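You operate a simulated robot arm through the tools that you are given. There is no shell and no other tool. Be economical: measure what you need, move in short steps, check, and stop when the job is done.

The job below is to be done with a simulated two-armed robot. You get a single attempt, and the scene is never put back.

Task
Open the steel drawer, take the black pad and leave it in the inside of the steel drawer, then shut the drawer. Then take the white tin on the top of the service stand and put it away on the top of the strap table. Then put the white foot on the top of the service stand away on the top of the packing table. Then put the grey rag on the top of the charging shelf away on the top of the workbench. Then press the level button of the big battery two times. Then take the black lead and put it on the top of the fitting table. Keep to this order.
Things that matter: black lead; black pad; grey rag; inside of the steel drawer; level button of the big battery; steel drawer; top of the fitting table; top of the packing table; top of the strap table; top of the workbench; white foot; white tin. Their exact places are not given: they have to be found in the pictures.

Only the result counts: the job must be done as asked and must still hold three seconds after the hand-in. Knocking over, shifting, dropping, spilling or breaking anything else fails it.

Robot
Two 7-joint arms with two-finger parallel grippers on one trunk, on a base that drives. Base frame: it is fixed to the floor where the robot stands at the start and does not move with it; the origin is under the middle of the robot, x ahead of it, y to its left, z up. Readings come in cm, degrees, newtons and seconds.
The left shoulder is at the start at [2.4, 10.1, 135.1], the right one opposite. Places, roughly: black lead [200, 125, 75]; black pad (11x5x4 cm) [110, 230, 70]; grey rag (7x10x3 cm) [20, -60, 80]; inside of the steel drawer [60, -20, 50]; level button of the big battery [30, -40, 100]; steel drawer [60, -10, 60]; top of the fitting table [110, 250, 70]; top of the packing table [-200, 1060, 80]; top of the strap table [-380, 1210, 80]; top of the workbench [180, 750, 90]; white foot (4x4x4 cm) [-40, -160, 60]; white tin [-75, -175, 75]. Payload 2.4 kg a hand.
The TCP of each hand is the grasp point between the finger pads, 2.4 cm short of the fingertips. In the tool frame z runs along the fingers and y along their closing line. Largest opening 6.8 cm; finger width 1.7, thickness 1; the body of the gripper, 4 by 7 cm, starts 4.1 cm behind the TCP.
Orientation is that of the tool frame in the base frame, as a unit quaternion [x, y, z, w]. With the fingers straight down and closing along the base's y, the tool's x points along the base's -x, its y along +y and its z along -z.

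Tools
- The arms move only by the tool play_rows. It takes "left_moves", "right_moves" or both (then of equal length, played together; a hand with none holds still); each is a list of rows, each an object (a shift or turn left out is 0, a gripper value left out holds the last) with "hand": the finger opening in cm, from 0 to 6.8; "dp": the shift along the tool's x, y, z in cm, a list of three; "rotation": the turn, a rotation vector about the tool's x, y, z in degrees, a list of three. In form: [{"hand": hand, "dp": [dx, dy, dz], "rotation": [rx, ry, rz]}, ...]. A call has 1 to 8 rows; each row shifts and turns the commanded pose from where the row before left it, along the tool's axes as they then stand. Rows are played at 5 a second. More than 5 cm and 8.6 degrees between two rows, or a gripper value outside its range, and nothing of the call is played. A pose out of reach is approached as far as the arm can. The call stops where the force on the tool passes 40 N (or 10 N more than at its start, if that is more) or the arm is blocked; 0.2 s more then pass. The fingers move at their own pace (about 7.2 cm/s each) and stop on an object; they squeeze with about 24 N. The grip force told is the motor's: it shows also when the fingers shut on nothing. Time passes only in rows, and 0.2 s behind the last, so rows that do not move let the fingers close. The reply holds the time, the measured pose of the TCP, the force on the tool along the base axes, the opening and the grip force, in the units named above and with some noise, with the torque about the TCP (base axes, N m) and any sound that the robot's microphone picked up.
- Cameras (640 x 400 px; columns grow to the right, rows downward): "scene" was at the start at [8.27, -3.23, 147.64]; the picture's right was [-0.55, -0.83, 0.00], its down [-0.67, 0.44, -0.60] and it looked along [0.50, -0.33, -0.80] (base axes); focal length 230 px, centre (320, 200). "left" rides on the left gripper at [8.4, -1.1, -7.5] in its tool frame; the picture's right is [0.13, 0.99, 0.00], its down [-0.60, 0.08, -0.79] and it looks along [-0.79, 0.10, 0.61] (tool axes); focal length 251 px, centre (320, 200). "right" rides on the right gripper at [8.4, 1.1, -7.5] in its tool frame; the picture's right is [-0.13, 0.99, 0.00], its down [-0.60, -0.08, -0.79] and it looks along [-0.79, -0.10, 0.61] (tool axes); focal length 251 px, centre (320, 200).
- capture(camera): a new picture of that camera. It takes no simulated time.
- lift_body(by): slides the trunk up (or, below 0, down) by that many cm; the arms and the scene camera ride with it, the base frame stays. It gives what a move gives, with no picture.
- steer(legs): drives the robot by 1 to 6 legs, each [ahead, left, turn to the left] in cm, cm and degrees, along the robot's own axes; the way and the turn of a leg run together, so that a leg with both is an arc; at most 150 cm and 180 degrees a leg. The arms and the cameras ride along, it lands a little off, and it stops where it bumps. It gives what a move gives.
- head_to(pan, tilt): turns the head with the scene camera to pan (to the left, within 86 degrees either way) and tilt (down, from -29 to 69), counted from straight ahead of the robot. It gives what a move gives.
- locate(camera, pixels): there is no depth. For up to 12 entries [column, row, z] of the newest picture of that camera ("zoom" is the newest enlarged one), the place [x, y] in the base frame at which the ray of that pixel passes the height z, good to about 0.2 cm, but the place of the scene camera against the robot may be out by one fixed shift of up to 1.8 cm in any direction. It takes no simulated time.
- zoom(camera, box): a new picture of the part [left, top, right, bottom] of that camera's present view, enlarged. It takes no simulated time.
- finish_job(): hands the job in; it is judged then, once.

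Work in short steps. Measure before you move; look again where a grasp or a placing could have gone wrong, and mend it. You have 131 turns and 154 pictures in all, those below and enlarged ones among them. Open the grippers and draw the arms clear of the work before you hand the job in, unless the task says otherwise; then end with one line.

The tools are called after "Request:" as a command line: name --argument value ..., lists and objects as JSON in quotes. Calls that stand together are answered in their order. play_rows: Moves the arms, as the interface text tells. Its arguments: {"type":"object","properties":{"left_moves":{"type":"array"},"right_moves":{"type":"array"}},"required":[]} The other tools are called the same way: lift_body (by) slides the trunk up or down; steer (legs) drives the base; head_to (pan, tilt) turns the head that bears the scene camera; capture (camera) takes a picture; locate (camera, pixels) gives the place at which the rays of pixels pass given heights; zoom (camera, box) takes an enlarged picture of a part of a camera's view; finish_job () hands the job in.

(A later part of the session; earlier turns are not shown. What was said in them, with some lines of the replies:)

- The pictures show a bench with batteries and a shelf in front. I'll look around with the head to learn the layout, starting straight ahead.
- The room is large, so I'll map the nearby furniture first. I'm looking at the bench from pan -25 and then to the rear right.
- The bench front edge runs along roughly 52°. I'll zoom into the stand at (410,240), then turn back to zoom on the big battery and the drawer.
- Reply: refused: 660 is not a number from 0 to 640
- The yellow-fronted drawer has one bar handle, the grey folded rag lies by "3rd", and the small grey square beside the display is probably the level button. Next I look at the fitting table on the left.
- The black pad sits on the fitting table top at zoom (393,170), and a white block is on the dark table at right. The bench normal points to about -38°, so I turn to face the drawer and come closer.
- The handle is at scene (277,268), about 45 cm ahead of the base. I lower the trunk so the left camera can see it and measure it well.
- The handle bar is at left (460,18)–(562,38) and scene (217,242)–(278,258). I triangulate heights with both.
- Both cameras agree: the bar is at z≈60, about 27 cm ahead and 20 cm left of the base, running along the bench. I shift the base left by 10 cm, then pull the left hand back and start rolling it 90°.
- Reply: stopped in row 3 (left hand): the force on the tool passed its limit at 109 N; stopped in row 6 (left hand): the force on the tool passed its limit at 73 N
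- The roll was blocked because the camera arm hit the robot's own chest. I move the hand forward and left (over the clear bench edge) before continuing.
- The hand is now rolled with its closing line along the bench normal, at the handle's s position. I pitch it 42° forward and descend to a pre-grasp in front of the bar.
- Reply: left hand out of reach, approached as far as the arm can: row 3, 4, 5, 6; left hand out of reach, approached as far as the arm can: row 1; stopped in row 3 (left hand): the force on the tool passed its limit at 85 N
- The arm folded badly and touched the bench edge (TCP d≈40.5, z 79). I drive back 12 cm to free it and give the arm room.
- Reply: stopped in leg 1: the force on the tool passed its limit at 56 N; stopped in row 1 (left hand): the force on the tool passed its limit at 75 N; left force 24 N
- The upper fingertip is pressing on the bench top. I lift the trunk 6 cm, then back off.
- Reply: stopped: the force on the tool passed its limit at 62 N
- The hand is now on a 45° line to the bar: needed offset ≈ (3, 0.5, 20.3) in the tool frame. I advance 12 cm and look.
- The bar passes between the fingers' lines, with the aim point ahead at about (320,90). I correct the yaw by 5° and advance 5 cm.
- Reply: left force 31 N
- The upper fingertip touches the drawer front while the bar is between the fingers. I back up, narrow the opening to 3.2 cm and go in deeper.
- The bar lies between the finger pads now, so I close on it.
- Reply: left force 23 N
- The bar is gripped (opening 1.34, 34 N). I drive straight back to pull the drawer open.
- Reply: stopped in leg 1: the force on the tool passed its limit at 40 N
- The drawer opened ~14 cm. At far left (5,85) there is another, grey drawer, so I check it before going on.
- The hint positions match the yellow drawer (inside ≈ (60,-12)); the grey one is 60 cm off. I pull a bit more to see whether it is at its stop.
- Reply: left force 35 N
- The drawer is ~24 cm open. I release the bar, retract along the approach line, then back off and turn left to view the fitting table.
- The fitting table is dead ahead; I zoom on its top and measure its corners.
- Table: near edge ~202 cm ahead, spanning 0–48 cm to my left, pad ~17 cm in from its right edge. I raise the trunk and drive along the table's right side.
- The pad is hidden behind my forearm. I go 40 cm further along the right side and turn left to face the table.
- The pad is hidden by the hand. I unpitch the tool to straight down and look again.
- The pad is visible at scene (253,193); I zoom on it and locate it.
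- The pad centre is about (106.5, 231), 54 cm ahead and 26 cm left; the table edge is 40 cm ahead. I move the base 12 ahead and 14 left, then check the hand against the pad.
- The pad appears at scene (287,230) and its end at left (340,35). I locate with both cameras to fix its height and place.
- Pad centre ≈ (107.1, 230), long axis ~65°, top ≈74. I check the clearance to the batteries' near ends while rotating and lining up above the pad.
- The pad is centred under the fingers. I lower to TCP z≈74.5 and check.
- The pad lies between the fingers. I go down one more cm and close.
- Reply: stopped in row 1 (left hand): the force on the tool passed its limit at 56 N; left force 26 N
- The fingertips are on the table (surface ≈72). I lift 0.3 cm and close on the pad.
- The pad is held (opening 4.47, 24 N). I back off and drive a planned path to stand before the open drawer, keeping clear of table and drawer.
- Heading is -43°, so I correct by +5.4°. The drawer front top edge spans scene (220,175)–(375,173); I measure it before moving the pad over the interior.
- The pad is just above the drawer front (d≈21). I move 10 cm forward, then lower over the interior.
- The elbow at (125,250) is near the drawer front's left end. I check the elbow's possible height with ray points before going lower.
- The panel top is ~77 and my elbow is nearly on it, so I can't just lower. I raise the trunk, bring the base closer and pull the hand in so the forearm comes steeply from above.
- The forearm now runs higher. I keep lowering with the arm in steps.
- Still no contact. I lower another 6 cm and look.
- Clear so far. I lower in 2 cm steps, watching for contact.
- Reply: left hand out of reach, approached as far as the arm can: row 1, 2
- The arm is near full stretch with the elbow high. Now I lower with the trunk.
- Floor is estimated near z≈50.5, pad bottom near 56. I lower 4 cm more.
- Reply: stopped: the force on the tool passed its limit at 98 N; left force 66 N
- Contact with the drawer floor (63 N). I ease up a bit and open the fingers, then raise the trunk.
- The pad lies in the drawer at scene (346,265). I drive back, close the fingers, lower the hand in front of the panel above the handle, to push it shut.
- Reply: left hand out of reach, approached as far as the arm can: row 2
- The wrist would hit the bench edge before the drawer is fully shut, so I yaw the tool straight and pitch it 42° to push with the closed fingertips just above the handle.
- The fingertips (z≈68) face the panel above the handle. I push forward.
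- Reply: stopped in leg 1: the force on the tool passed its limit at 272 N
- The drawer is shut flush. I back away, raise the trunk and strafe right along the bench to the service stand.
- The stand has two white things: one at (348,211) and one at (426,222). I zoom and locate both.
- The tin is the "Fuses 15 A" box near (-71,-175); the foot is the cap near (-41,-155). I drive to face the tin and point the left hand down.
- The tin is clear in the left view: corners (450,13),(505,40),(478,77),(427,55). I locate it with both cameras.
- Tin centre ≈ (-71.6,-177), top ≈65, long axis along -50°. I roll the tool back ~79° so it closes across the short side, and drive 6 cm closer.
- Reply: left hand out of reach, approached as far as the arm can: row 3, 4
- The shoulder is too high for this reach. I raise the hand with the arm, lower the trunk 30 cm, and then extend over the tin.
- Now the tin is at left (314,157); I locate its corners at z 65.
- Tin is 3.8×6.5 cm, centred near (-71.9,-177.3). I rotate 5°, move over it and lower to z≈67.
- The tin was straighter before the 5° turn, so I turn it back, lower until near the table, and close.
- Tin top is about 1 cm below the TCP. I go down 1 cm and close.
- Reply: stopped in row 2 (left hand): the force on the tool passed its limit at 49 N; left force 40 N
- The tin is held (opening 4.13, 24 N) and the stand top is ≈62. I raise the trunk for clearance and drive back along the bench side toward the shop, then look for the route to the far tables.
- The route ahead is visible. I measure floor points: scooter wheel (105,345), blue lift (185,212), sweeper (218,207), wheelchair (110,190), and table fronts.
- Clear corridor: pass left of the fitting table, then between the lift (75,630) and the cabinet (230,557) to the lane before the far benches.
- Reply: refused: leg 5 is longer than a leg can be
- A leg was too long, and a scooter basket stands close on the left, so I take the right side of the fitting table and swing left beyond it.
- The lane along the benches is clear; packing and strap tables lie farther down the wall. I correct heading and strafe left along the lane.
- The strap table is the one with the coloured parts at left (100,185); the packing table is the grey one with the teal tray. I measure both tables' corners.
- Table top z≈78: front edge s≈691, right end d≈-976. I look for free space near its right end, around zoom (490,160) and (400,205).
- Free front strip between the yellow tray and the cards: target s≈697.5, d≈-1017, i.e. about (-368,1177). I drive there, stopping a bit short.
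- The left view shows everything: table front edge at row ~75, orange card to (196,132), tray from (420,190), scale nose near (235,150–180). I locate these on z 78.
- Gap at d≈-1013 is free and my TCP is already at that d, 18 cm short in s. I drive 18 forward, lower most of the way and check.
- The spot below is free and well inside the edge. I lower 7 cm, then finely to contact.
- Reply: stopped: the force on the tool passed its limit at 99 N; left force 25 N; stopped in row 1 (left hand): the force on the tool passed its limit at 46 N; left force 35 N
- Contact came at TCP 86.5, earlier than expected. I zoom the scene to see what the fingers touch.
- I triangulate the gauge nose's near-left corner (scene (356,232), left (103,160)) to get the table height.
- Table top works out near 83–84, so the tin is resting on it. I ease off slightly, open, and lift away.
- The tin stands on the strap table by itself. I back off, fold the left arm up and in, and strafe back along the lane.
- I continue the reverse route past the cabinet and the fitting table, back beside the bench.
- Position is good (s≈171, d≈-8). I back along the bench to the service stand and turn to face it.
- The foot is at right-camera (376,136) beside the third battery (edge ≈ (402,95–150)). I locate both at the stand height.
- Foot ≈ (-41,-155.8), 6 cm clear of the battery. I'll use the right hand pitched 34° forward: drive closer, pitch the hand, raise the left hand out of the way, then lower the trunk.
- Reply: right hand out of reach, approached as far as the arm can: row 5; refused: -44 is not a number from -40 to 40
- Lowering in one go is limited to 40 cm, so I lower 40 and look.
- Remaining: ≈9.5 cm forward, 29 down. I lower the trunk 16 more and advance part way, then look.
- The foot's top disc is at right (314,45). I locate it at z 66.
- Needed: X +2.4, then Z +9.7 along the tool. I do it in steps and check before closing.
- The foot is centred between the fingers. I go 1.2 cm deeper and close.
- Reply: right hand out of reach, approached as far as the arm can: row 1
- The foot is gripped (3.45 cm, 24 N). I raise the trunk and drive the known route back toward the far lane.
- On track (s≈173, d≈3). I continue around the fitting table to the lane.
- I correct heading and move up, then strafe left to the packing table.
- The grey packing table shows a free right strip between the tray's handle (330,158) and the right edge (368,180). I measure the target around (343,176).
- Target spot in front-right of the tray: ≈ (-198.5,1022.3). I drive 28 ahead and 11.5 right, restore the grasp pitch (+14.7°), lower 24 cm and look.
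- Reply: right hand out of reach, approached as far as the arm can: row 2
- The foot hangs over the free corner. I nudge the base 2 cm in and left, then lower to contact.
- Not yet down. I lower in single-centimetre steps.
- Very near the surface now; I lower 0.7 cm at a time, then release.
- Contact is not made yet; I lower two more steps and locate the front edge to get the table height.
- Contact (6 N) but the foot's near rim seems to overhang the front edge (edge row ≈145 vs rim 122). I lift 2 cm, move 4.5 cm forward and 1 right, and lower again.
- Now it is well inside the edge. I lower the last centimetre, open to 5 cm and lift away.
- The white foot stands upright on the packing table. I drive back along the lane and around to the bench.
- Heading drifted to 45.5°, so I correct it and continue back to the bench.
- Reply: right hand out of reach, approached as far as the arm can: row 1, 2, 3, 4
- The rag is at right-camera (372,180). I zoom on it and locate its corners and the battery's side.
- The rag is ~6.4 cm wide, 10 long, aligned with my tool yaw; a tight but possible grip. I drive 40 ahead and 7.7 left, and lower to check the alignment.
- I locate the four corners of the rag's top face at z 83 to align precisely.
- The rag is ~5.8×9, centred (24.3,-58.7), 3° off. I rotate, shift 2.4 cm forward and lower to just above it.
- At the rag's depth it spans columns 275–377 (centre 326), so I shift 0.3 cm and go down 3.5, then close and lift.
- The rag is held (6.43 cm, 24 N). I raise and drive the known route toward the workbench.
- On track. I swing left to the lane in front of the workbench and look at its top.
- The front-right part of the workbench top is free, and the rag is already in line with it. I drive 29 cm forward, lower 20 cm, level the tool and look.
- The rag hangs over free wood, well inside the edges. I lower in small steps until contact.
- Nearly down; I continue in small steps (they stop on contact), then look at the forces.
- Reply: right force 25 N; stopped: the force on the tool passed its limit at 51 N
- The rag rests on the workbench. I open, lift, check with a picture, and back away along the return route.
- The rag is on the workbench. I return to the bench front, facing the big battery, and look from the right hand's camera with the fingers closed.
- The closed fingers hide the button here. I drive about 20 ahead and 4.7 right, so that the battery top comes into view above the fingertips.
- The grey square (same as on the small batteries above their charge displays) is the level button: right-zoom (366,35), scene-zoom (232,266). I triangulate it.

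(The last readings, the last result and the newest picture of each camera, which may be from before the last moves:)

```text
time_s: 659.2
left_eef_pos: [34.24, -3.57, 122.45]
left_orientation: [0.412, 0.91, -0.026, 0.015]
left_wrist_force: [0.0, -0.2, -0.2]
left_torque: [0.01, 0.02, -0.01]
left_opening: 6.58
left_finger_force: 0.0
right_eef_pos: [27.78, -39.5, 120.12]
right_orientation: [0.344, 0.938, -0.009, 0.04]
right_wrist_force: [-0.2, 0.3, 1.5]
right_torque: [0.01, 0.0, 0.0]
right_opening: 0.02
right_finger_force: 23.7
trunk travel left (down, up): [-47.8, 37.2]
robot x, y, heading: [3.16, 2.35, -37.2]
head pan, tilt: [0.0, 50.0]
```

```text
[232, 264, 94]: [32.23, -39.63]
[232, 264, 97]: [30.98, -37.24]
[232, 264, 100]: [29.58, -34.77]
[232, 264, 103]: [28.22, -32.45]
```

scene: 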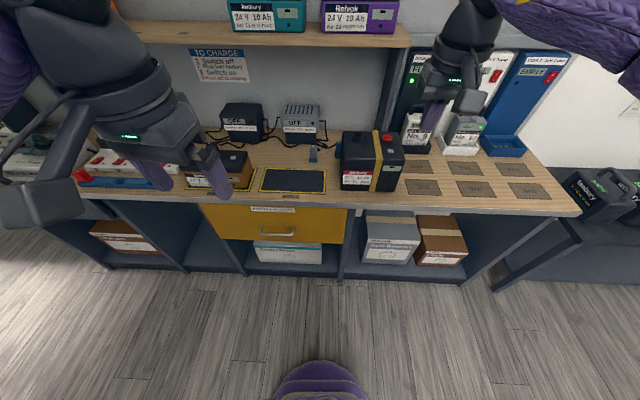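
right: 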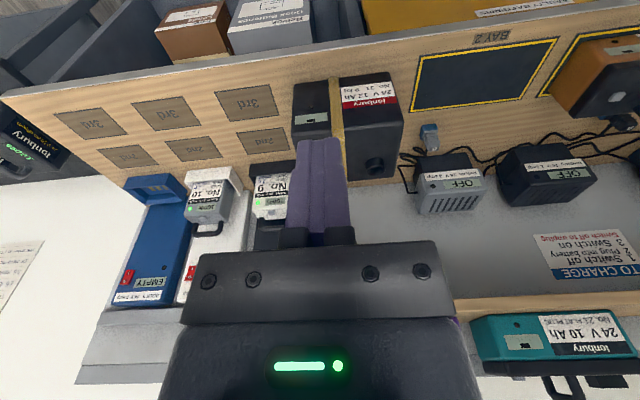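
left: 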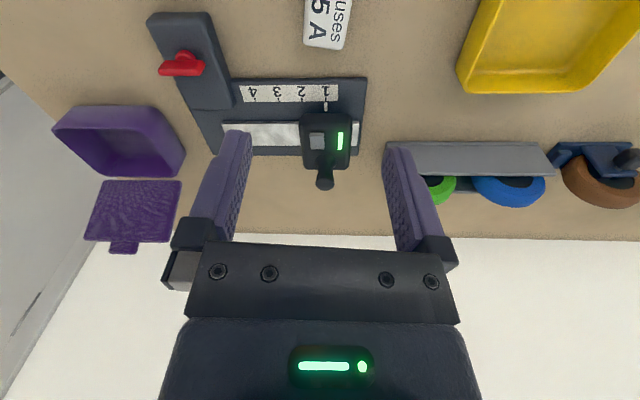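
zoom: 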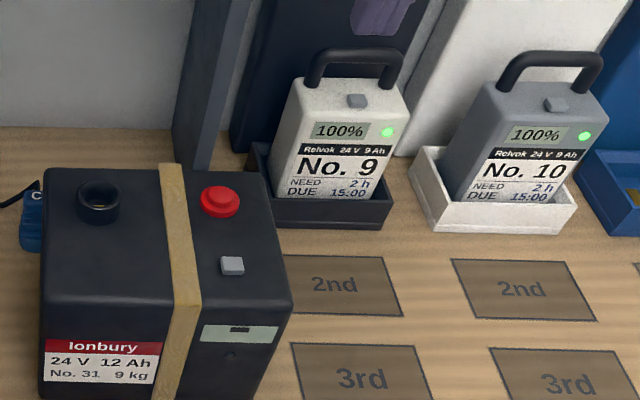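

Combining views (scene shift accounted), the button top is at ≈ (31.4,-39.9), z≈95.5. I shift the hand over it, lower to just above, and check.

Request:
play_rows --right_moves '[{"dp": [-2.8, 2.0, 0]}, {}]'

Request:
lift_body --by -17

Request:
zoom --camera "right" --box '[200, 40, 440, 240]'

Request:
zoom --camera "scene" --box '[330, 100, 490, 240]'

```text
time_s: 659.8
left_eef_pos: [34.25, -3.61, 122.44]
left_orientation: [0.411, 0.911, -0.026, 0.016]
left_wrist_force: [-0.2, -1.3, -0.3]
left_torque: [0.01, -0.02, 0.02]
left_opening: 6.61
left_finger_force: 0.1
right_eef_pos: [27.72, -39.33, 120.09]
right_orientation: [0.344, 0.938, -0.009, 0.04]
right_wrist_force: [-0.4, 0.6, 0.1]
right_torque: [0.0, -0.02, 0.01]
right_opening: 0.0
right_finger_force: 23.7
right hand out of reach, approached as far as the arm can: row 1
trunk travel left (down, up): [-47.8, 37.2]
robot x, y, heading: [3.26, 1.73, -37.1]
head pan, tilt: [0.0, 50.0]
```

```text
time_s: 661.8
left_eef_pos: [34.2, -3.42, 105.47]
left_orientation: [0.411, 0.911, -0.026, 0.015]
left_wrist_force: [-0.2, 0.5, 0.7]
left_torque: [-0.01, 0.0, 0.01]
left_opening: 6.61
left_finger_force: 0.0
right_eef_pos: [27.61, -39.39, 103.26]
right_orientation: [0.344, 0.938, -0.008, 0.041]
right_wrist_force: [0.8, 0.3, 0.5]
right_torque: [0.02, 0.02, -0.01]
right_opening: 0.0
right_finger_force: 23.0
trunk travel left (down, up): [-30.8, 54.2]
robot x, y, heading: [3.37, 2.0, -37.3]
head pan, tilt: [0.0, 50.0]
```

```text
2.00 times, centred on (320, 140) of right
```

zoom: 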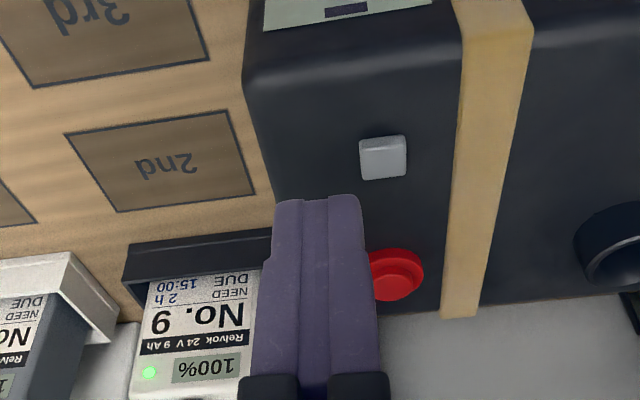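

```text
2.86 times, centred on (410, 170) of scene
```

zoom: 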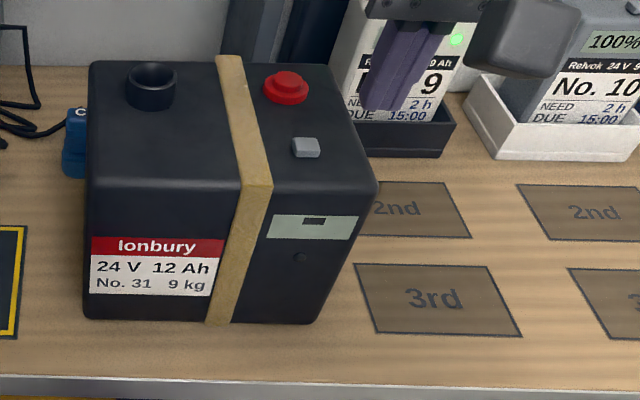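

The hand hadn't moved (reach limit at that height). The button is ≈2.1 cm ahead and 1.9 left of the fingertip line; I move over it, lower 3 cm and re-check.

Request:
play_rows --right_moves '[{"dp": [-2.0, 1.9, 0]}, {"dp": [0, 0, 3]}]'

Request:
zoom --camera "right" --box '[200, 40, 440, 240]'

Request:
zoom --camera "scene" --box '[330, 120, 458, 220]'

```text
time_s: 662.4
left_eef_pos: [34.16, -3.57, 105.47]
left_orientation: [0.413, 0.91, -0.026, 0.016]
left_wrist_force: [-0.2, 0.2, -0.2]
left_torque: [-0.01, 0.03, 0.0]
left_opening: 6.6
left_finger_force: 0.0
right_eef_pos: [30.1, -39.22, 99.99]
right_orientation: [0.343, 0.938, -0.009, 0.04]
right_wrist_force: [0.5, -0.7, -0.7]
right_torque: [0.0, 0.0, -0.03]
right_opening: 0.03
right_finger_force: 24.1
right hand out of reach, approached as far as the arm can: row 1
trunk travel left (down, up): [-30.8, 54.2]
robot x, y, heading: [3.12, 1.65, -37.2]
head pan, tilt: [0.0, 50.0]
```

```text
2.00 times, centred on (320, 140) of right
```

zoom: 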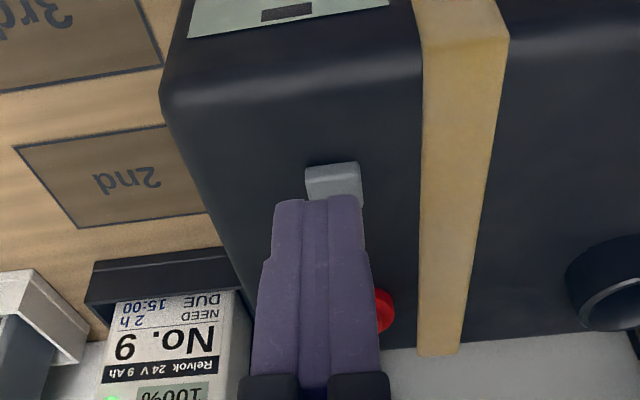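

```text
4.00 times, centred on (394, 170) of scene
```

zoom: 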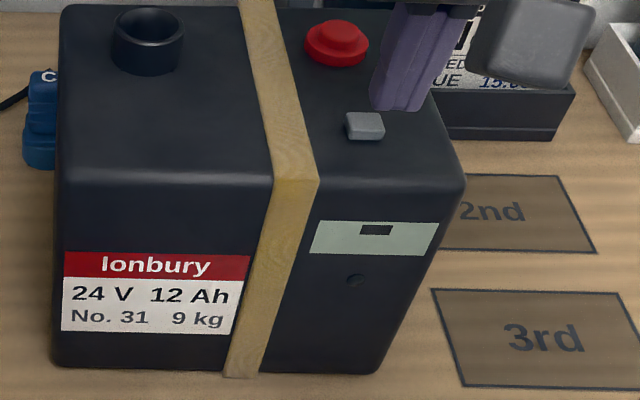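

The button is now ≈0.8 cm ahead and 0.4 left of the tip. I correct and press down slowly.

Request:
lift_body --by -1

Request:
play_rows --right_moves '[{"dp": [-0.8, 0.4, 0]}, {"dp": [0, 0, 0.4]}, {"dp": [0, 0, 0.4]}, {"dp": [0, 0, 0.3]}]'

Request:
zoom --camera "scene" --box '[350, 130, 446, 200]'

```text
time_s: 662.9
left_eef_pos: [34.18, -3.58, 104.49]
left_orientation: [0.412, 0.911, -0.027, 0.015]
left_wrist_force: [-0.1, 0.0, -0.4]
left_torque: [-0.03, 0.0, 0.04]
left_opening: 6.59
left_finger_force: 0.0
right_eef_pos: [29.98, -39.22, 99.09]
right_orientation: [0.344, 0.938, -0.008, 0.041]
right_wrist_force: [-0.4, 0.4, 0.4]
right_torque: [-0.02, 0.0, 0.0]
right_opening: 0.0
right_finger_force: 23.0
trunk travel left (down, up): [-29.8, 55.2]
robot x, y, heading: [3.15, 1.92, -37.4]
head pan, tilt: [0.0, 50.0]
```

```text
time_s: 663.9
left_eef_pos: [34.27, -3.49, 104.55]
left_orientation: [0.412, 0.911, -0.026, 0.015]
left_wrist_force: [0.2, 0.9, 0.2]
left_torque: [0.01, 0.04, -0.02]
left_opening: 6.61
left_finger_force: 0.1
right_eef_pos: [30.29, -39.43, 98.11]
right_orientation: [0.345, 0.938, -0.008, 0.04]
right_wrist_force: [0.4, 0.5, -0.6]
right_torque: [0.01, 0.02, -0.02]
right_opening: 0.01
right_finger_force: 23.8
right hand out of reach, approached as far as the arm can: row 1
trunk travel left (down, up): [-29.8, 55.2]
robot x, y, heading: [3.4, 1.6, -37.6]
head pan, tilt: [0.0, 50.0]
```

```text
5.71 times, centred on (398, 165) of scene
```

zoom: 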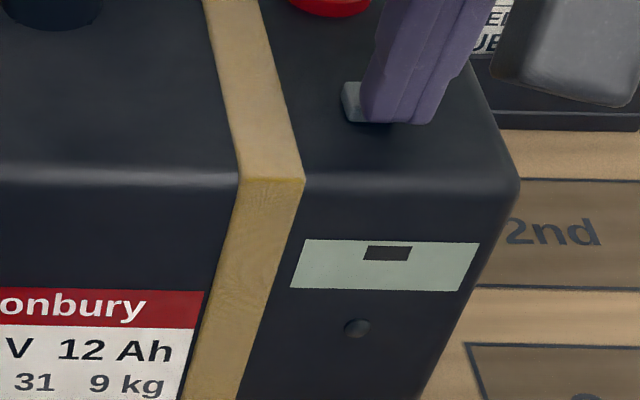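

The tip is ~0.7 cm right of the button's centre and the arm is at its reach limit. I lift 2 cm, bring the base 3 cm closer and re-measure.

Request:
lift_body --by 2

Request:
steer --legs '[[3, 0.5, 0]]'

Request:
play_rows --right_moves '[{"dp": [2.8, 0.1, 0]}, {}]'

Request:
zoom --camera "right" --box '[200, 40, 440, 240]'

Request:
zoom --camera "scene" --box '[350, 130, 446, 200]'

```text
time_s: 664.6
left_eef_pos: [34.19, -3.5, 106.43]
left_orientation: [0.413, 0.91, -0.026, 0.015]
left_wrist_force: [0.3, -0.2, 0.6]
left_torque: [0.01, 0.02, -0.02]
left_opening: 6.58
left_finger_force: 0.1
right_eef_pos: [29.92, -39.29, 100.25]
right_orientation: [0.344, 0.938, -0.01, 0.044]
right_wrist_force: [0.9, -0.1, 0.3]
right_torque: [0.04, 0.04, 0.01]
right_opening: 0.01
right_finger_force: 24.0
trunk travel left (down, up): [-31.8, 53.2]
robot x, y, heading: [3.17, 2.0, -37.6]
head pan, tilt: [0.0, 50.0]
```

```text
time_s: 665.5
left_eef_pos: [36.97, -5.06, 106.53]
left_orientation: [0.412, 0.911, -0.026, 0.015]
left_wrist_force: [0.7, 0.5, 1.2]
left_torque: [0.02, -0.03, -0.02]
left_opening: 6.6
left_finger_force: 0.0
right_eef_pos: [32.76, -40.83, 100.37]
right_orientation: [0.343, 0.938, -0.01, 0.044]
right_wrist_force: [0.5, 0.4, 0.2]
right_torque: [0.01, 0.0, 0.0]
right_opening: 0.0
right_finger_force: 23.5
trunk travel left (down, up): [-31.8, 53.2]
robot x, y, heading: [5.79, 0.35, -37.6]
head pan, tilt: [0.0, 50.0]
```

```text
time_s: 666.0
left_eef_pos: [36.91, -5.01, 106.45]
left_orientation: [0.412, 0.911, -0.025, 0.016]
left_wrist_force: [0.5, 0.2, -0.4]
left_torque: [-0.01, 0.03, 0.0]
left_opening: 6.58
left_finger_force: 0.0
right_eef_pos: [30.73, -38.93, 100.01]
right_orientation: [0.344, 0.938, -0.009, 0.043]
right_wrist_force: [0.5, -0.4, -0.5]
right_torque: [-0.01, 0.01, -0.02]
right_opening: 0.0
right_finger_force: 23.6
trunk travel left (down, up): [-31.8, 53.2]
robot x, y, heading: [6.12, 0.51, -37.2]
head pan, tilt: [0.0, 50.0]
```

```text
2.00 times, centred on (320, 140) of right
```

zoom: 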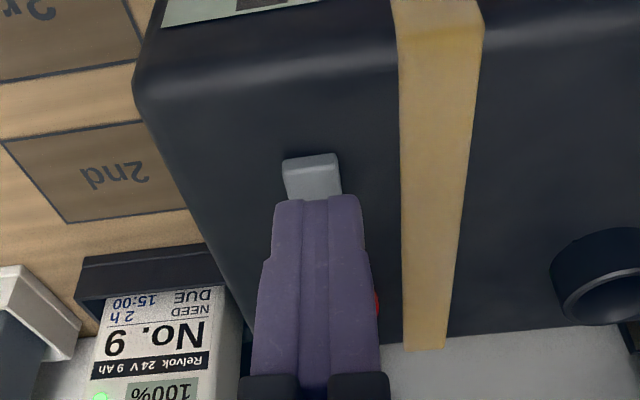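

```text
5.71 times, centred on (398, 165) of scene
```

zoom: 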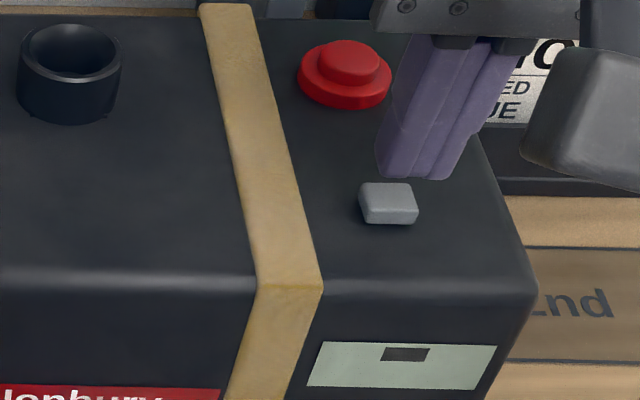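

Now the button is aligned sideways and ~0.5 cm ahead. I move 0.5 forward and press in small steps.

Request:
play_rows --right_moves '[{"dp": [-0.5, 0, 0]}, {"dp": [0, 0, 0.6]}, {"dp": [0, 0, 0.5]}, {"dp": [0, 0, 0.4]}, {"dp": [0, 0, 0.4]}, {"dp": [0, 0, 0.4]}]'

Request:
zoom --camera "scene" --box '[350, 130, 446, 200]'

```text
time_s: 667.5
left_eef_pos: [36.97, -4.9, 106.37]
left_orientation: [0.412, 0.911, -0.027, 0.016]
left_wrist_force: [0.1, 0.4, 0.3]
left_torque: [-0.01, 0.02, -0.01]
left_opening: 6.62
left_finger_force: 0.1
right_eef_pos: [31.07, -39.33, 97.68]
right_orientation: [0.343, 0.938, -0.01, 0.045]
right_wrist_force: [-0.5, 0.7, 2.0]
right_torque: [0.0, 0.01, 0.02]
right_opening: 0.0
right_finger_force: 23.7
trunk travel left (down, up): [-31.8, 53.2]
robot x, y, heading: [6.25, 0.12, -37.1]
head pan, tilt: [0.0, 50.0]
heard: click
```

```text
5.71 times, centred on (398, 165) of scene
```

zoom: 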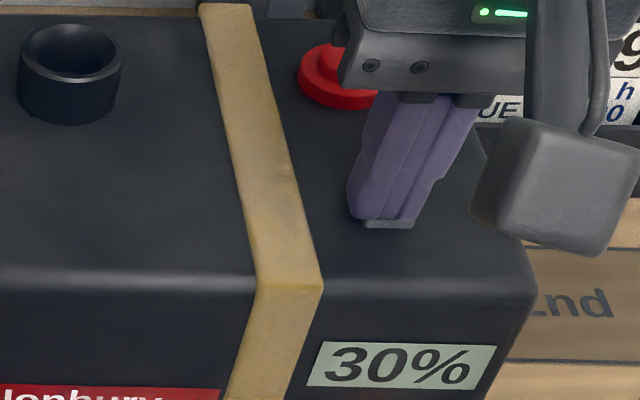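

A click, and the display shows 30 %: first press done. I release 1.2 cm, press the same depth again, and retract.

Request:
play_rows --right_moves '[{"dp": [0, 0, -1.4]}, {}, {}, {"dp": [0, 0, 0.7]}, {"dp": [0, 0, 0.4]}, {"dp": [0, 0, 0.3]}, {}]'

```text
time_s: 669.0
left_eef_pos: [36.97, -5.02, 106.5]
left_orientation: [0.411, 0.911, -0.025, 0.014]
left_wrist_force: [-0.1, -0.4, 0.0]
left_torque: [-0.01, 0.04, -0.03]
left_opening: 6.59
left_finger_force: 0.0
right_eef_pos: [31.19, -39.43, 97.87]
right_orientation: [0.343, 0.938, -0.009, 0.044]
right_wrist_force: [-0.5, 0.3, 1.3]
right_torque: [-0.02, 0.03, -0.03]
right_opening: 0.0
right_finger_force: 23.3
trunk travel left (down, up): [-31.8, 53.2]
robot x, y, heading: [5.89, 0.64, -37.4]
head pan, tilt: [0.0, 50.0]
heard: click
```

A second click: the button has been pressed twice. I raise, back off, and strafe left past the bench end to find the black lead near (200,125).

Request:
lift_body --by 18

Request:
steer --legs '[[-16, 0, 0], [0, 150, 0], [0, 54, 0]]'

Request:
head_to --pan 8 --tilt 38

Request:
capture --camera "scene"

Request:
locate --camera "scene" --pixels '[[320, 200, 75], [320, 250, 75], [250, 200, 75], [400, 200, 75]]'

```text
time_s: 671.0
left_eef_pos: [37.05, -5.0, 124.44]
left_orientation: [0.412, 0.911, -0.026, 0.015]
left_wrist_force: [0.1, -0.3, -0.7]
left_torque: [-0.03, 0.03, 0.01]
left_opening: 6.61
left_finger_force: 0.0
right_eef_pos: [31.14, -39.22, 116.33]
right_orientation: [0.343, 0.938, -0.011, 0.051]
right_wrist_force: [0.2, 0.2, -0.7]
right_torque: [-0.06, -0.02, -0.01]
right_opening: 0.0
right_finger_force: 23.3
trunk travel left (down, up): [-49.8, 35.2]
robot x, y, heading: [5.78, 0.22, -37.4]
head pan, tilt: [0.0, 50.0]
```

```text
time_s: 682.2
left_eef_pos: [151.14, 164.64, 124.53]
left_orientation: [0.422, 0.906, -0.026, 0.015]
left_wrist_force: [-0.2, -0.8, -0.6]
left_torque: [-0.01, 0.02, 0.04]
left_opening: 6.59
left_finger_force: 0.1
right_eef_pos: [144.46, 130.58, 116.3]
right_orientation: [0.354, 0.934, -0.012, 0.05]
right_wrist_force: [-0.8, -0.7, 0.6]
right_torque: [-0.02, -0.02, 0.0]
right_opening: 0.0
right_finger_force: 23.9
trunk travel left (down, up): [-49.8, 35.2]
robot x, y, heading: [120.48, 170.38, -38.5]
head pan, tilt: [0.0, 50.0]
```

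```text
time_s: 683.0
left_eef_pos: [151.06, 164.66, 124.44]
left_orientation: [0.422, 0.906, -0.025, 0.015]
left_wrist_force: [-0.3, 0.0, 0.4]
left_torque: [-0.01, 0.02, 0.0]
left_opening: 6.59
left_finger_force: 0.0
right_eef_pos: [144.35, 130.7, 116.37]
right_orientation: [0.354, 0.934, -0.011, 0.05]
right_wrist_force: [0.2, 0.4, 0.2]
right_torque: [-0.01, -0.01, 0.01]
right_opening: 0.02
right_finger_force: 23.9
trunk travel left (down, up): [-49.8, 35.2]
robot x, y, heading: [120.16, 171.2, -38.4]
head pan, tilt: [8.0, 38.0]
```

```text
8 pictures are left
```

scene: 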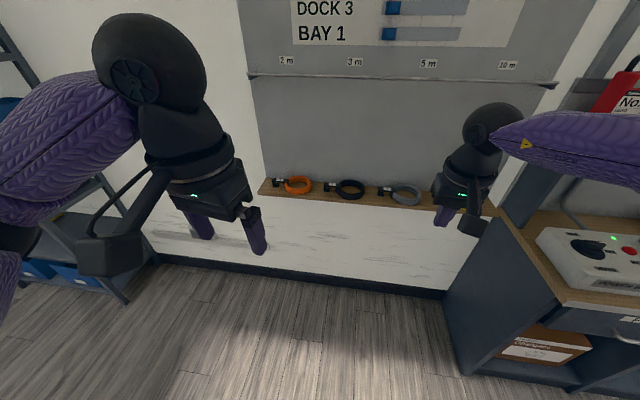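

```text
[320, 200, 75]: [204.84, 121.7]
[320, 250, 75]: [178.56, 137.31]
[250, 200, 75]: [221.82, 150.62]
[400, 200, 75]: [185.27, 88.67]
```

The black lead is the middle coil at (350,189), on a narrow wall shelf. I zoom on it and locate ring points.

Request:
zoom --camera "scene" --box '[300, 160, 396, 220]'

Request:
locate --camera "scene" --pixels '[[350, 189, 75], [350, 189, 80], [337, 189, 75], [364, 189, 75], [350, 199, 75], [350, 203, 75], [350, 180, 75], [350, 199, 80]]'

```text
6.67 times, centred on (348, 190) of scene
```

zoom: 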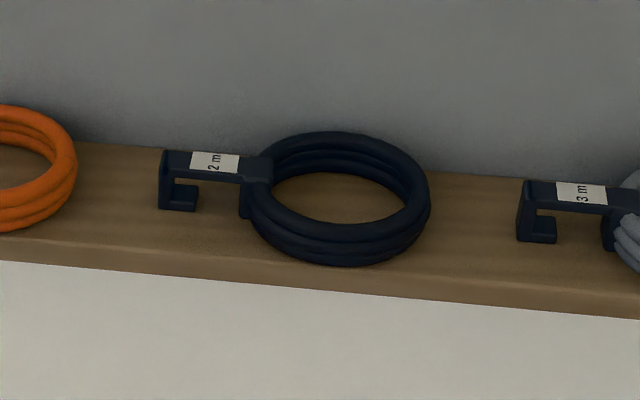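

```text
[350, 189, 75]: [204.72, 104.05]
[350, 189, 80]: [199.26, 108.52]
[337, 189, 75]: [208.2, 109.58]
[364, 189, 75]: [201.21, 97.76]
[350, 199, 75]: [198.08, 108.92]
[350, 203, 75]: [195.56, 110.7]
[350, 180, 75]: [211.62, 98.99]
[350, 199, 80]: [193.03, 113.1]
```

The coil ring (~13 cm) has a free right side whose tube runs front-to-back, so my right hand's left-right grip suits it. I drive 50 ahead and 8 left, open the hand, lower, and look from its camera.

Request:
steer --legs '[[50, 8.3, 0]]'

Request:
lift_body --by -20

Request:
play_rows --right_moves '[{"rotation": [0, 5, 0], "hand": 5}, {}]'

Request:
capture --camera "right"

```text
time_s: 685.8
left_eef_pos: [192.59, 141.78, 124.58]
left_orientation: [0.424, 0.905, -0.027, 0.019]
left_wrist_force: [0.2, 0.3, -0.1]
left_torque: [0.01, 0.0, -0.01]
left_opening: 6.59
left_finger_force: 0.0
right_eef_pos: [185.77, 107.75, 116.27]
right_orientation: [0.354, 0.934, -0.012, 0.047]
right_wrist_force: [-0.5, 0.3, 0.0]
right_torque: [-0.03, -0.01, 0.0]
right_opening: 0.02
right_finger_force: 24.0
trunk travel left (down, up): [-49.8, 35.2]
robot x, y, heading: [162.5, 147.07, -38.9]
head pan, tilt: [8.0, 38.0]
stopped in leg 1: the robot was blocked; the commanded pose is now the measured one
```

```text
time_s: 688.0
left_eef_pos: [193.47, 141.1, 104.47]
left_orientation: [0.423, 0.905, -0.026, 0.015]
left_wrist_force: [0.3, -0.1, 0.4]
left_torque: [0.02, -0.01, -0.03]
left_opening: 6.59
left_finger_force: 0.0
right_eef_pos: [186.31, 107.28, 95.99]
right_orientation: [0.353, 0.935, -0.011, 0.043]
right_wrist_force: [-0.4, -0.1, 0.0]
right_torque: [-0.02, -0.03, 0.02]
right_opening: 0.01
right_finger_force: 23.7
trunk travel left (down, up): [-29.8, 55.2]
robot x, y, heading: [162.53, 147.21, -38.6]
head pan, tilt: [8.0, 38.0]
```

```text
time_s: 688.6
left_eef_pos: [193.38, 141.1, 104.46]
left_orientation: [0.423, 0.906, -0.026, 0.015]
left_wrist_force: [0.3, -0.3, -0.4]
left_torque: [0.03, 0.0, 0.03]
left_opening: 6.61
left_finger_force: 0.1
right_eef_pos: [186.43, 107.16, 96.02]
right_orientation: [0.354, 0.935, 0.004, 0.002]
right_wrist_force: [-0.6, 0.6, -0.6]
right_torque: [-0.03, -0.03, 0.0]
right_opening: 5.0
right_finger_force: 0.0
trunk travel left (down, up): [-29.8, 55.2]
robot x, y, heading: [162.42, 147.48, -38.5]
head pan, tilt: [8.0, 38.0]
```

```text
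6 pictures are left
```

right: 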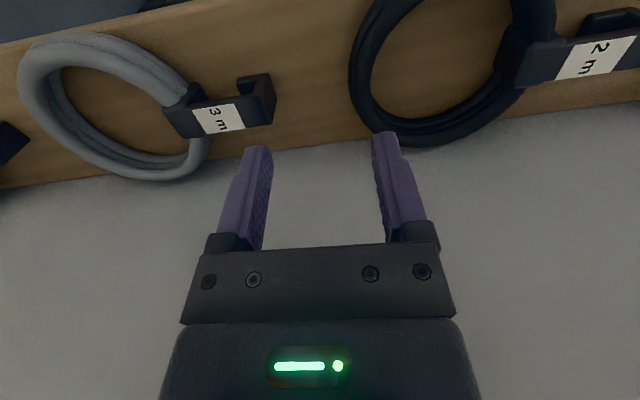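

The base is blocked by something low, but the coil is right below: its right-side tube is at (361,65). I locate it at several heights.

Request:
locate --camera "right" --pixels '[[361, 65, 76], [361, 65, 79], [361, 65, 82], [420, 137, 76], [420, 137, 79], [420, 137, 82], [340, 10, 78], [400, 10, 78]]'

```text
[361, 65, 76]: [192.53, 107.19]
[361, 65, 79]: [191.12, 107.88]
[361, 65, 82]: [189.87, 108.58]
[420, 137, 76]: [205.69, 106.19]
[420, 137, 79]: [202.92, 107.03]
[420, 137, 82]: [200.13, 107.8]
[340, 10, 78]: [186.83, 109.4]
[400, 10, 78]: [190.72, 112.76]
```

Ring geometry fits z≈82–85 with the tube's right side near s≈202.5, d≈83. I shift 3.1 left, 2.7 forward, lower 6 cm and look.

Request:
play_rows --right_moves '[{"dp": [-2.6, 3.1, 0]}, {"dp": [0, 0, 3]}, {"dp": [0, 0, 3]}]'

Request:
capture --camera "right"

```text
time_s: 689.4
left_eef_pos: [193.43, 141.14, 104.47]
left_orientation: [0.422, 0.906, -0.026, 0.016]
left_wrist_force: [0.2, 0.1, 0.4]
left_torque: [-0.07, -0.01, 0.03]
left_opening: 6.6
left_finger_force: 0.1
right_eef_pos: [186.75, 107.89, 90.32]
right_orientation: [0.353, 0.935, 0.006, 0.004]
right_wrist_force: [2.1, -1.9, 5.4]
right_torque: [0.09, -0.14, 0.0]
right_opening: 4.99
right_finger_force: 0.1
right hand out of reach, approached as far as the arm can: row 1, 3
trunk travel left (down, up): [-29.8, 55.2]
robot x, y, heading: [162.84, 147.49, -38.7]
head pan, tilt: [8.0, 38.0]
```

```text
5 pictures are left
```

right: 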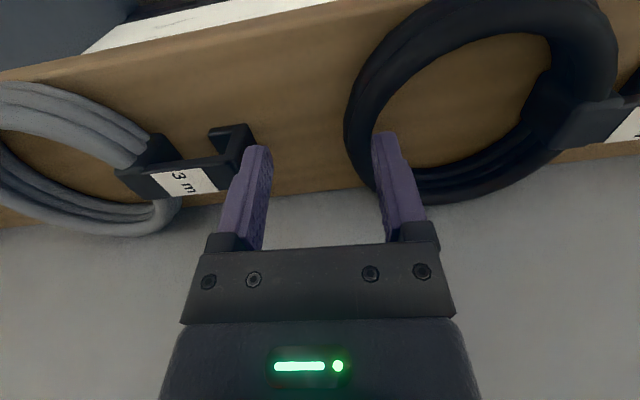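

The fingertip touched the tube's top (z≈88). In the tool frame the tube's side is at about (+2.15, +2.16); I lift 3, shift there, lower past the top, and look.

Request:
play_rows --right_moves '[{"dp": [0, 0, -3]}, {"dp": [2.1, 2.2, 0]}, {"dp": [0, 0, 3]}, {"dp": [0, 0, 0.8]}, {"dp": [0, 0, 0.8]}]'

Request:
capture --camera "right"

```text
time_s: 690.6
left_eef_pos: [193.48, 141.07, 104.47]
left_orientation: [0.422, 0.906, -0.026, 0.014]
left_wrist_force: [0.2, -0.1, -0.6]
left_torque: [0.0, 0.02, 0.0]
left_opening: 6.59
left_finger_force: 0.0
right_eef_pos: [186.32, 110.92, 89.0]
right_orientation: [0.353, 0.935, 0.004, 0.002]
right_wrist_force: [1.2, -0.4, -0.3]
right_torque: [0.0, 0.0, -0.04]
right_opening: 5.05
right_finger_force: 0.1
right hand out of reach, approached as far as the arm can: row 5
trunk travel left (down, up): [-29.8, 55.2]
robot x, y, heading: [162.65, 147.71, -38.6]
head pan, tilt: [8.0, 38.0]
```

```text
4 pictures are left
```

right: 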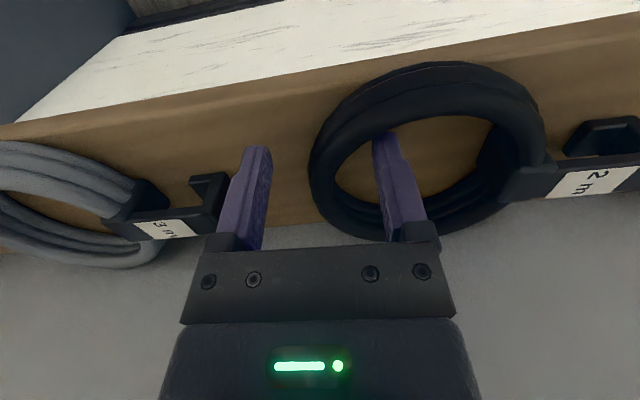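

The tube now lies between the fingers. I lower 2 cm with the trunk, close, lift, and check.

Request:
lift_body --by -2.2

Request:
play_rows --right_moves '[{"hand": 2}, {"hand": 0}, {"hand": 0}, {}]'

Request:
lift_body --by 10

Request:
capture --camera "right"

```text
time_s: 691.1
left_eef_pos: [193.27, 141.2, 102.57]
left_orientation: [0.424, 0.905, -0.025, 0.015]
left_wrist_force: [-0.5, 0.5, 0.9]
left_torque: [-0.01, -0.02, -0.03]
left_opening: 6.61
left_finger_force: 0.0
right_eef_pos: [186.44, 111.12, 87.38]
right_orientation: [0.353, 0.935, 0.005, 0.003]
right_wrist_force: [-4.2, 2.9, 11.3]
right_torque: [-0.13, 0.41, -0.17]
right_opening: 5.04
right_finger_force: 0.2
trunk travel left (down, up): [-28.0, 56.9]
robot x, y, heading: [162.66, 147.52, -38.7]
head pan, tilt: [8.0, 38.0]
stopped: the force on the tool passed its limit at 49 N (the readings are from after the stop); the commanded pose is now the measured one
```

```text
time_s: 692.1
left_eef_pos: [193.33, 141.07, 102.61]
left_orientation: [0.423, 0.906, -0.025, 0.015]
left_wrist_force: [0.3, -0.4, 0.0]
left_torque: [-0.01, -0.01, -0.01]
left_opening: 6.61
left_finger_force: 0.0
right_eef_pos: [186.23, 111.02, 87.43]
right_orientation: [0.354, 0.935, 0.004, 0.004]
right_wrist_force: [-10.4, -12.2, 22.4]
right_torque: [-0.36, 0.54, 0.12]
right_opening: 1.72
right_finger_force: 24.3
trunk travel left (down, up): [-28.0, 56.9]
robot x, y, heading: [162.63, 147.46, -38.7]
head pan, tilt: [8.0, 38.0]
```

```text
time_s: 693.4
left_eef_pos: [193.42, 141.0, 112.63]
left_orientation: [0.422, 0.906, -0.025, 0.013]
left_wrist_force: [-0.8, 0.3, -0.8]
left_torque: [0.0, 0.01, 0.02]
left_opening: 6.58
left_finger_force: 0.2
right_eef_pos: [186.2, 111.16, 98.85]
right_orientation: [0.353, 0.935, -0.001, 0.022]
right_wrist_force: [-0.5, 0.1, -2.5]
right_torque: [-0.11, 0.15, -0.01]
right_opening: 1.74
right_finger_force: 24.3
trunk travel left (down, up): [-38.0, 46.9]
robot x, y, heading: [162.59, 147.47, -38.6]
head pan, tilt: [8.0, 38.0]
```

```text
3 pictures are left
```

right: 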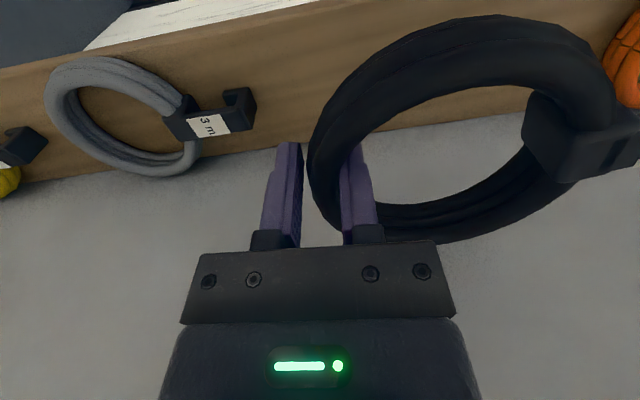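

The black lead is held (1.74 cm, 24 N). I back off, turn around to face the fitting table and strafe to its free far half.

Request:
steer --legs '[[-36, 0, 0], [0, 0, 90], [0, 0, 90.4], [0, -64, 0], [10, 0, 0]]'

Request:
head_to --pan -5 --tilt 50

Request:
capture --camera "scene"

Request:
locate --camera "scene" --pixels '[[320, 200, 72], [320, 240, 72], [250, 200, 72], [400, 200, 72], [440, 240, 72], [250, 250, 72]]'

```text
time_s: 707.4
left_eef_pos: [133.72, 232.12, 112.69]
left_orientation: [0.913, -0.407, -0.014, -0.025]
left_wrist_force: [0.3, -0.6, 0.3]
left_torque: [0.02, 0.01, -0.02]
left_opening: 6.6
left_finger_force: 0.1
right_eef_pos: [140.0, 262.4, 98.8]
right_orientation: [0.941, -0.337, -0.022, 0.001]
right_wrist_force: [-0.2, -0.2, -3.2]
right_torque: [0.18, -0.15, -0.02]
right_opening: 1.73
right_finger_force: 23.9
trunk travel left (down, up): [-38.0, 46.9]
robot x, y, heading: [164.96, 227.23, 143.3]
head pan, tilt: [8.0, 38.0]
```

```text
time_s: 708.1
left_eef_pos: [133.85, 232.13, 112.66]
left_orientation: [0.913, -0.407, -0.015, -0.025]
left_wrist_force: [0.2, 1.1, 0.6]
left_torque: [-0.01, 0.02, 0.0]
left_opening: 6.6
left_finger_force: 0.1
right_eef_pos: [140.07, 262.38, 98.99]
right_orientation: [0.941, -0.337, -0.023, -0.001]
right_wrist_force: [-0.6, -0.1, -3.4]
right_torque: [0.18, -0.15, 0.02]
right_opening: 1.73
right_finger_force: 24.0
trunk travel left (down, up): [-38.0, 46.9]
robot x, y, heading: [165.1, 227.18, 143.3]
head pan, tilt: [-5.0, 50.0]
```

```text
2 pictures are left
```

scene: 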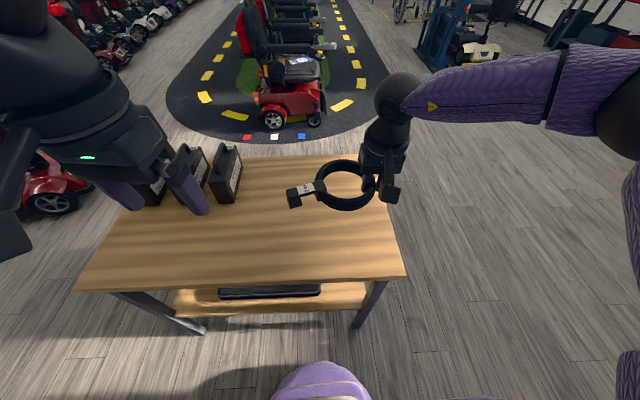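

```text
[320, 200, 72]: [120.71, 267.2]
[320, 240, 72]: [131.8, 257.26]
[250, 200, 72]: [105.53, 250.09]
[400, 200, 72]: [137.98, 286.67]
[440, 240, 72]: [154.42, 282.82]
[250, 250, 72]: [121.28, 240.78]
```

The coil hangs over the free far half of the table. I move 7 cm further in and lower in steps until it touches.

Request:
steer --legs '[[7, 0, -1]]'

Request:
lift_body --by -19

Request:
lift_body --by -2.5

Request:
lift_body --by -1.2

```text
time_s: 709.1
left_eef_pos: [128.35, 236.86, 112.69]
left_orientation: [0.91, -0.414, -0.014, -0.025]
left_wrist_force: [0.4, -0.1, 0.6]
left_torque: [0.02, -0.01, -0.01]
left_opening: 6.58
left_finger_force: 0.1
right_eef_pos: [134.98, 266.93, 98.86]
right_orientation: [0.938, -0.345, -0.022, -0.001]
right_wrist_force: [-0.3, 0.4, -3.4]
right_torque: [0.12, -0.13, -0.01]
right_opening: 1.73
right_finger_force: 24.0
trunk travel left (down, up): [-38.0, 46.9]
robot x, y, heading: [159.23, 231.33, 142.4]
head pan, tilt: [-5.0, 50.0]
```

```text
time_s: 711.2
left_eef_pos: [128.33, 236.91, 93.64]
left_orientation: [0.909, -0.415, -0.014, -0.026]
left_wrist_force: [-0.2, 0.3, 0.3]
left_torque: [0.01, -0.01, 0.0]
left_opening: 6.6
left_finger_force: 0.0
right_eef_pos: [135.04, 267.03, 79.97]
right_orientation: [0.938, -0.345, -0.022, -0.001]
right_wrist_force: [-1.2, -0.7, -3.3]
right_torque: [0.15, -0.14, 0.0]
right_opening: 1.73
right_finger_force: 24.0
trunk travel left (down, up): [-19.0, 65.9]
robot x, y, heading: [158.85, 231.3, 142.3]
head pan, tilt: [-5.0, 50.0]
```

```text
time_s: 711.9
left_eef_pos: [128.42, 236.9, 91.16]
left_orientation: [0.909, -0.415, -0.014, -0.026]
left_wrist_force: [0.0, 1.5, 0.0]
left_torque: [-0.01, 0.01, -0.02]
left_opening: 6.59
left_finger_force: 0.1
right_eef_pos: [135.11, 266.92, 77.41]
right_orientation: [0.938, -0.346, -0.022, -0.001]
right_wrist_force: [-0.3, 0.4, -3.2]
right_torque: [0.15, -0.12, 0.01]
right_opening: 1.73
right_finger_force: 24.5
trunk travel left (down, up): [-16.5, 68.4]
robot x, y, heading: [159.16, 230.79, 142.2]
head pan, tilt: [-5.0, 50.0]
```

```text
time_s: 712.5
left_eef_pos: [128.33, 236.81, 89.91]
left_orientation: [0.909, -0.415, -0.015, -0.026]
left_wrist_force: [-0.2, 0.6, 0.9]
left_torque: [0.0, 0.03, 0.0]
left_opening: 6.61
left_finger_force: 0.1
right_eef_pos: [134.99, 267.05, 76.24]
right_orientation: [0.938, -0.345, -0.022, 0.0]
right_wrist_force: [0.1, 0.5, -3.7]
right_torque: [0.13, -0.16, -0.03]
right_opening: 1.74
right_finger_force: 23.5
trunk travel left (down, up): [-15.3, 69.6]
robot x, y, heading: [159.14, 231.08, 142.3]
head pan, tilt: [-5.0, 50.0]
```

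Still free at TCP 76.2. I lower in smaller steps until contact.

Request:
lift_body --by -0.8

Request:
lift_body --by -0.6

Request:
lift_body --by -0.5

```text
time_s: 713.1
left_eef_pos: [128.33, 236.91, 89.27]
left_orientation: [0.909, -0.415, -0.014, -0.025]
left_wrist_force: [0.4, 0.0, 0.1]
left_torque: [0.01, 0.0, 0.02]
left_opening: 6.6
left_finger_force: 0.0
right_eef_pos: [135.02, 266.91, 75.39]
right_orientation: [0.938, -0.345, -0.023, -0.001]
right_wrist_force: [-0.6, 0.5, -4.5]
right_torque: [0.13, -0.09, 0.01]
right_opening: 1.72
right_finger_force: 23.6
trunk travel left (down, up): [-14.5, 70.4]
robot x, y, heading: [159.38, 231.32, 142.2]
head pan, tilt: [-5.0, 50.0]
```

```text
time_s: 713.6
left_eef_pos: [128.34, 236.94, 88.63]
left_orientation: [0.91, -0.414, -0.014, -0.025]
left_wrist_force: [-0.3, 0.6, -0.2]
left_torque: [-0.03, -0.01, -0.05]
left_opening: 6.6
left_finger_force: 0.1
right_eef_pos: [135.16, 266.96, 74.86]
right_orientation: [0.939, -0.344, -0.023, 0.0]
right_wrist_force: [0.2, -0.2, -3.2]
right_torque: [0.15, -0.1, 0.02]
right_opening: 1.76
right_finger_force: 23.4
trunk travel left (down, up): [-13.9, 71.0]
robot x, y, heading: [159.14, 231.13, 142.4]
head pan, tilt: [-5.0, 50.0]
```

```text
time_s: 714.2
left_eef_pos: [128.4, 236.91, 88.21]
left_orientation: [0.909, -0.416, -0.014, -0.026]
left_wrist_force: [-0.6, 0.5, -0.6]
left_torque: [0.02, 0.01, 0.02]
left_opening: 6.62
left_finger_force: 0.1
right_eef_pos: [134.99, 266.97, 74.51]
right_orientation: [0.939, -0.344, -0.025, -0.001]
right_wrist_force: [-0.8, 7.3, 25.2]
right_torque: [-0.02, -0.59, 0.01]
right_opening: 1.75
right_finger_force: 23.7
trunk travel left (down, up): [-13.4, 71.5]
robot x, y, heading: [159.1, 231.21, 142.1]
head pan, tilt: [-5.0, 50.0]
```

Contact at TCP 74.5 (25 N). I ease up slightly, open, lift straight out, and take a picture.

Request:
lift_body --by 0.3

Request:
play_rows --right_moves '[{"hand": 3.5}, {"hand": 5}, {}, {}]'

Request:
lift_body --by 25

Request:
capture --camera "scene"

```text
time_s: 714.7
left_eef_pos: [128.49, 236.9, 88.39]
left_orientation: [0.91, -0.414, -0.013, -0.026]
left_wrist_force: [-0.1, 0.7, -0.7]
left_torque: [0.0, 0.02, 0.0]
left_opening: 6.59
left_finger_force: 0.0
right_eef_pos: [135.09, 267.0, 74.41]
right_orientation: [0.939, -0.345, -0.021, 0.0]
right_wrist_force: [-0.5, 1.1, -1.4]
right_torque: [0.2, -0.15, 0.03]
right_opening: 1.74
right_finger_force: 23.8
trunk travel left (down, up): [-13.7, 71.2]
robot x, y, heading: [159.17, 231.46, 142.1]
head pan, tilt: [-5.0, 50.0]
```

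```text
time_s: 715.7
left_eef_pos: [128.31, 236.88, 88.41]
left_orientation: [0.909, -0.416, -0.013, -0.026]
left_wrist_force: [0.5, -0.3, -0.3]
left_torque: [0.01, -0.01, 0.01]
left_opening: 6.6
left_finger_force: 0.0
right_eef_pos: [135.05, 266.89, 74.66]
right_orientation: [0.938, -0.345, -0.021, 0.0]
right_wrist_force: [-0.2, -0.3, -0.2]
right_torque: [0.03, -0.03, 0.01]
right_opening: 5.0
right_finger_force: 0.0
trunk travel left (down, up): [-13.7, 71.2]
robot x, y, heading: [159.2, 231.44, 142.5]
head pan, tilt: [-5.0, 50.0]
```

```text
time_s: 718.3
left_eef_pos: [128.32, 236.89, 113.28]
left_orientation: [0.909, -0.415, -0.014, -0.026]
left_wrist_force: [0.2, -0.3, -0.3]
left_torque: [-0.01, 0.01, -0.01]
left_opening: 6.61
left_finger_force: 0.0
right_eef_pos: [135.2, 267.05, 99.54]
right_orientation: [0.938, -0.345, -0.023, 0.0]
right_wrist_force: [0.8, -1.0, 0.4]
right_torque: [-0.08, -0.01, 0.01]
right_opening: 4.98
right_finger_force: 0.2
trunk travel left (down, up): [-38.7, 46.2]
robot x, y, heading: [159.09, 231.39, 142.3]
head pan, tilt: [-5.0, 50.0]
```

```text
1 pictures are left
```

scene: 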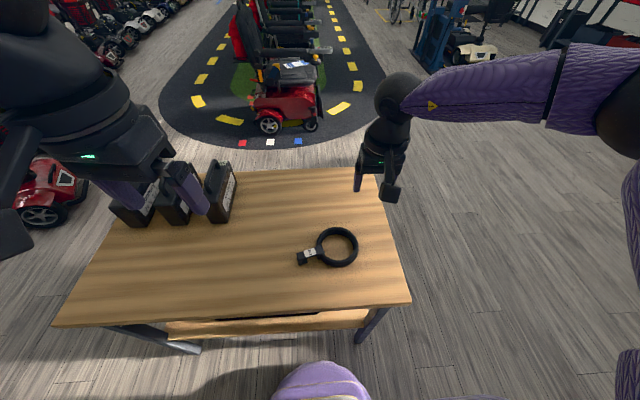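

The black lead lies flat on the fitting table at (337,247), clear of its edges and of the hands. I back away from the table and hand in.

Request:
steer --legs '[[-25, 0, 0]]'

Request:
finish_job

```text
time_s: 720.1
left_eef_pos: [148.15, 221.45, 113.33]
left_orientation: [0.911, -0.411, -0.014, -0.025]
left_wrist_force: [-0.4, 0.5, 0.3]
left_torque: [0.02, 0.04, 0.02]
left_opening: 6.56
left_finger_force: 0.2
right_eef_pos: [154.75, 251.62, 99.57]
right_orientation: [0.94, -0.341, -0.023, 0.001]
right_wrist_force: [-0.3, 0.0, 0.3]
right_torque: [0.03, 0.03, -0.01]
right_opening: 5.03
right_finger_force: 0.1
trunk travel left (down, up): [-38.7, 46.2]
robot x, y, heading: [179.03, 216.12, 142.9]
head pan, tilt: [-5.0, 50.0]
```

```text
The job is handed in.
```

All six steps were done in the order asked and the job is handed in: pad shut in the drawer, tin, foot, rag and lead each on its table, and the level button pressed twice (a click each time).
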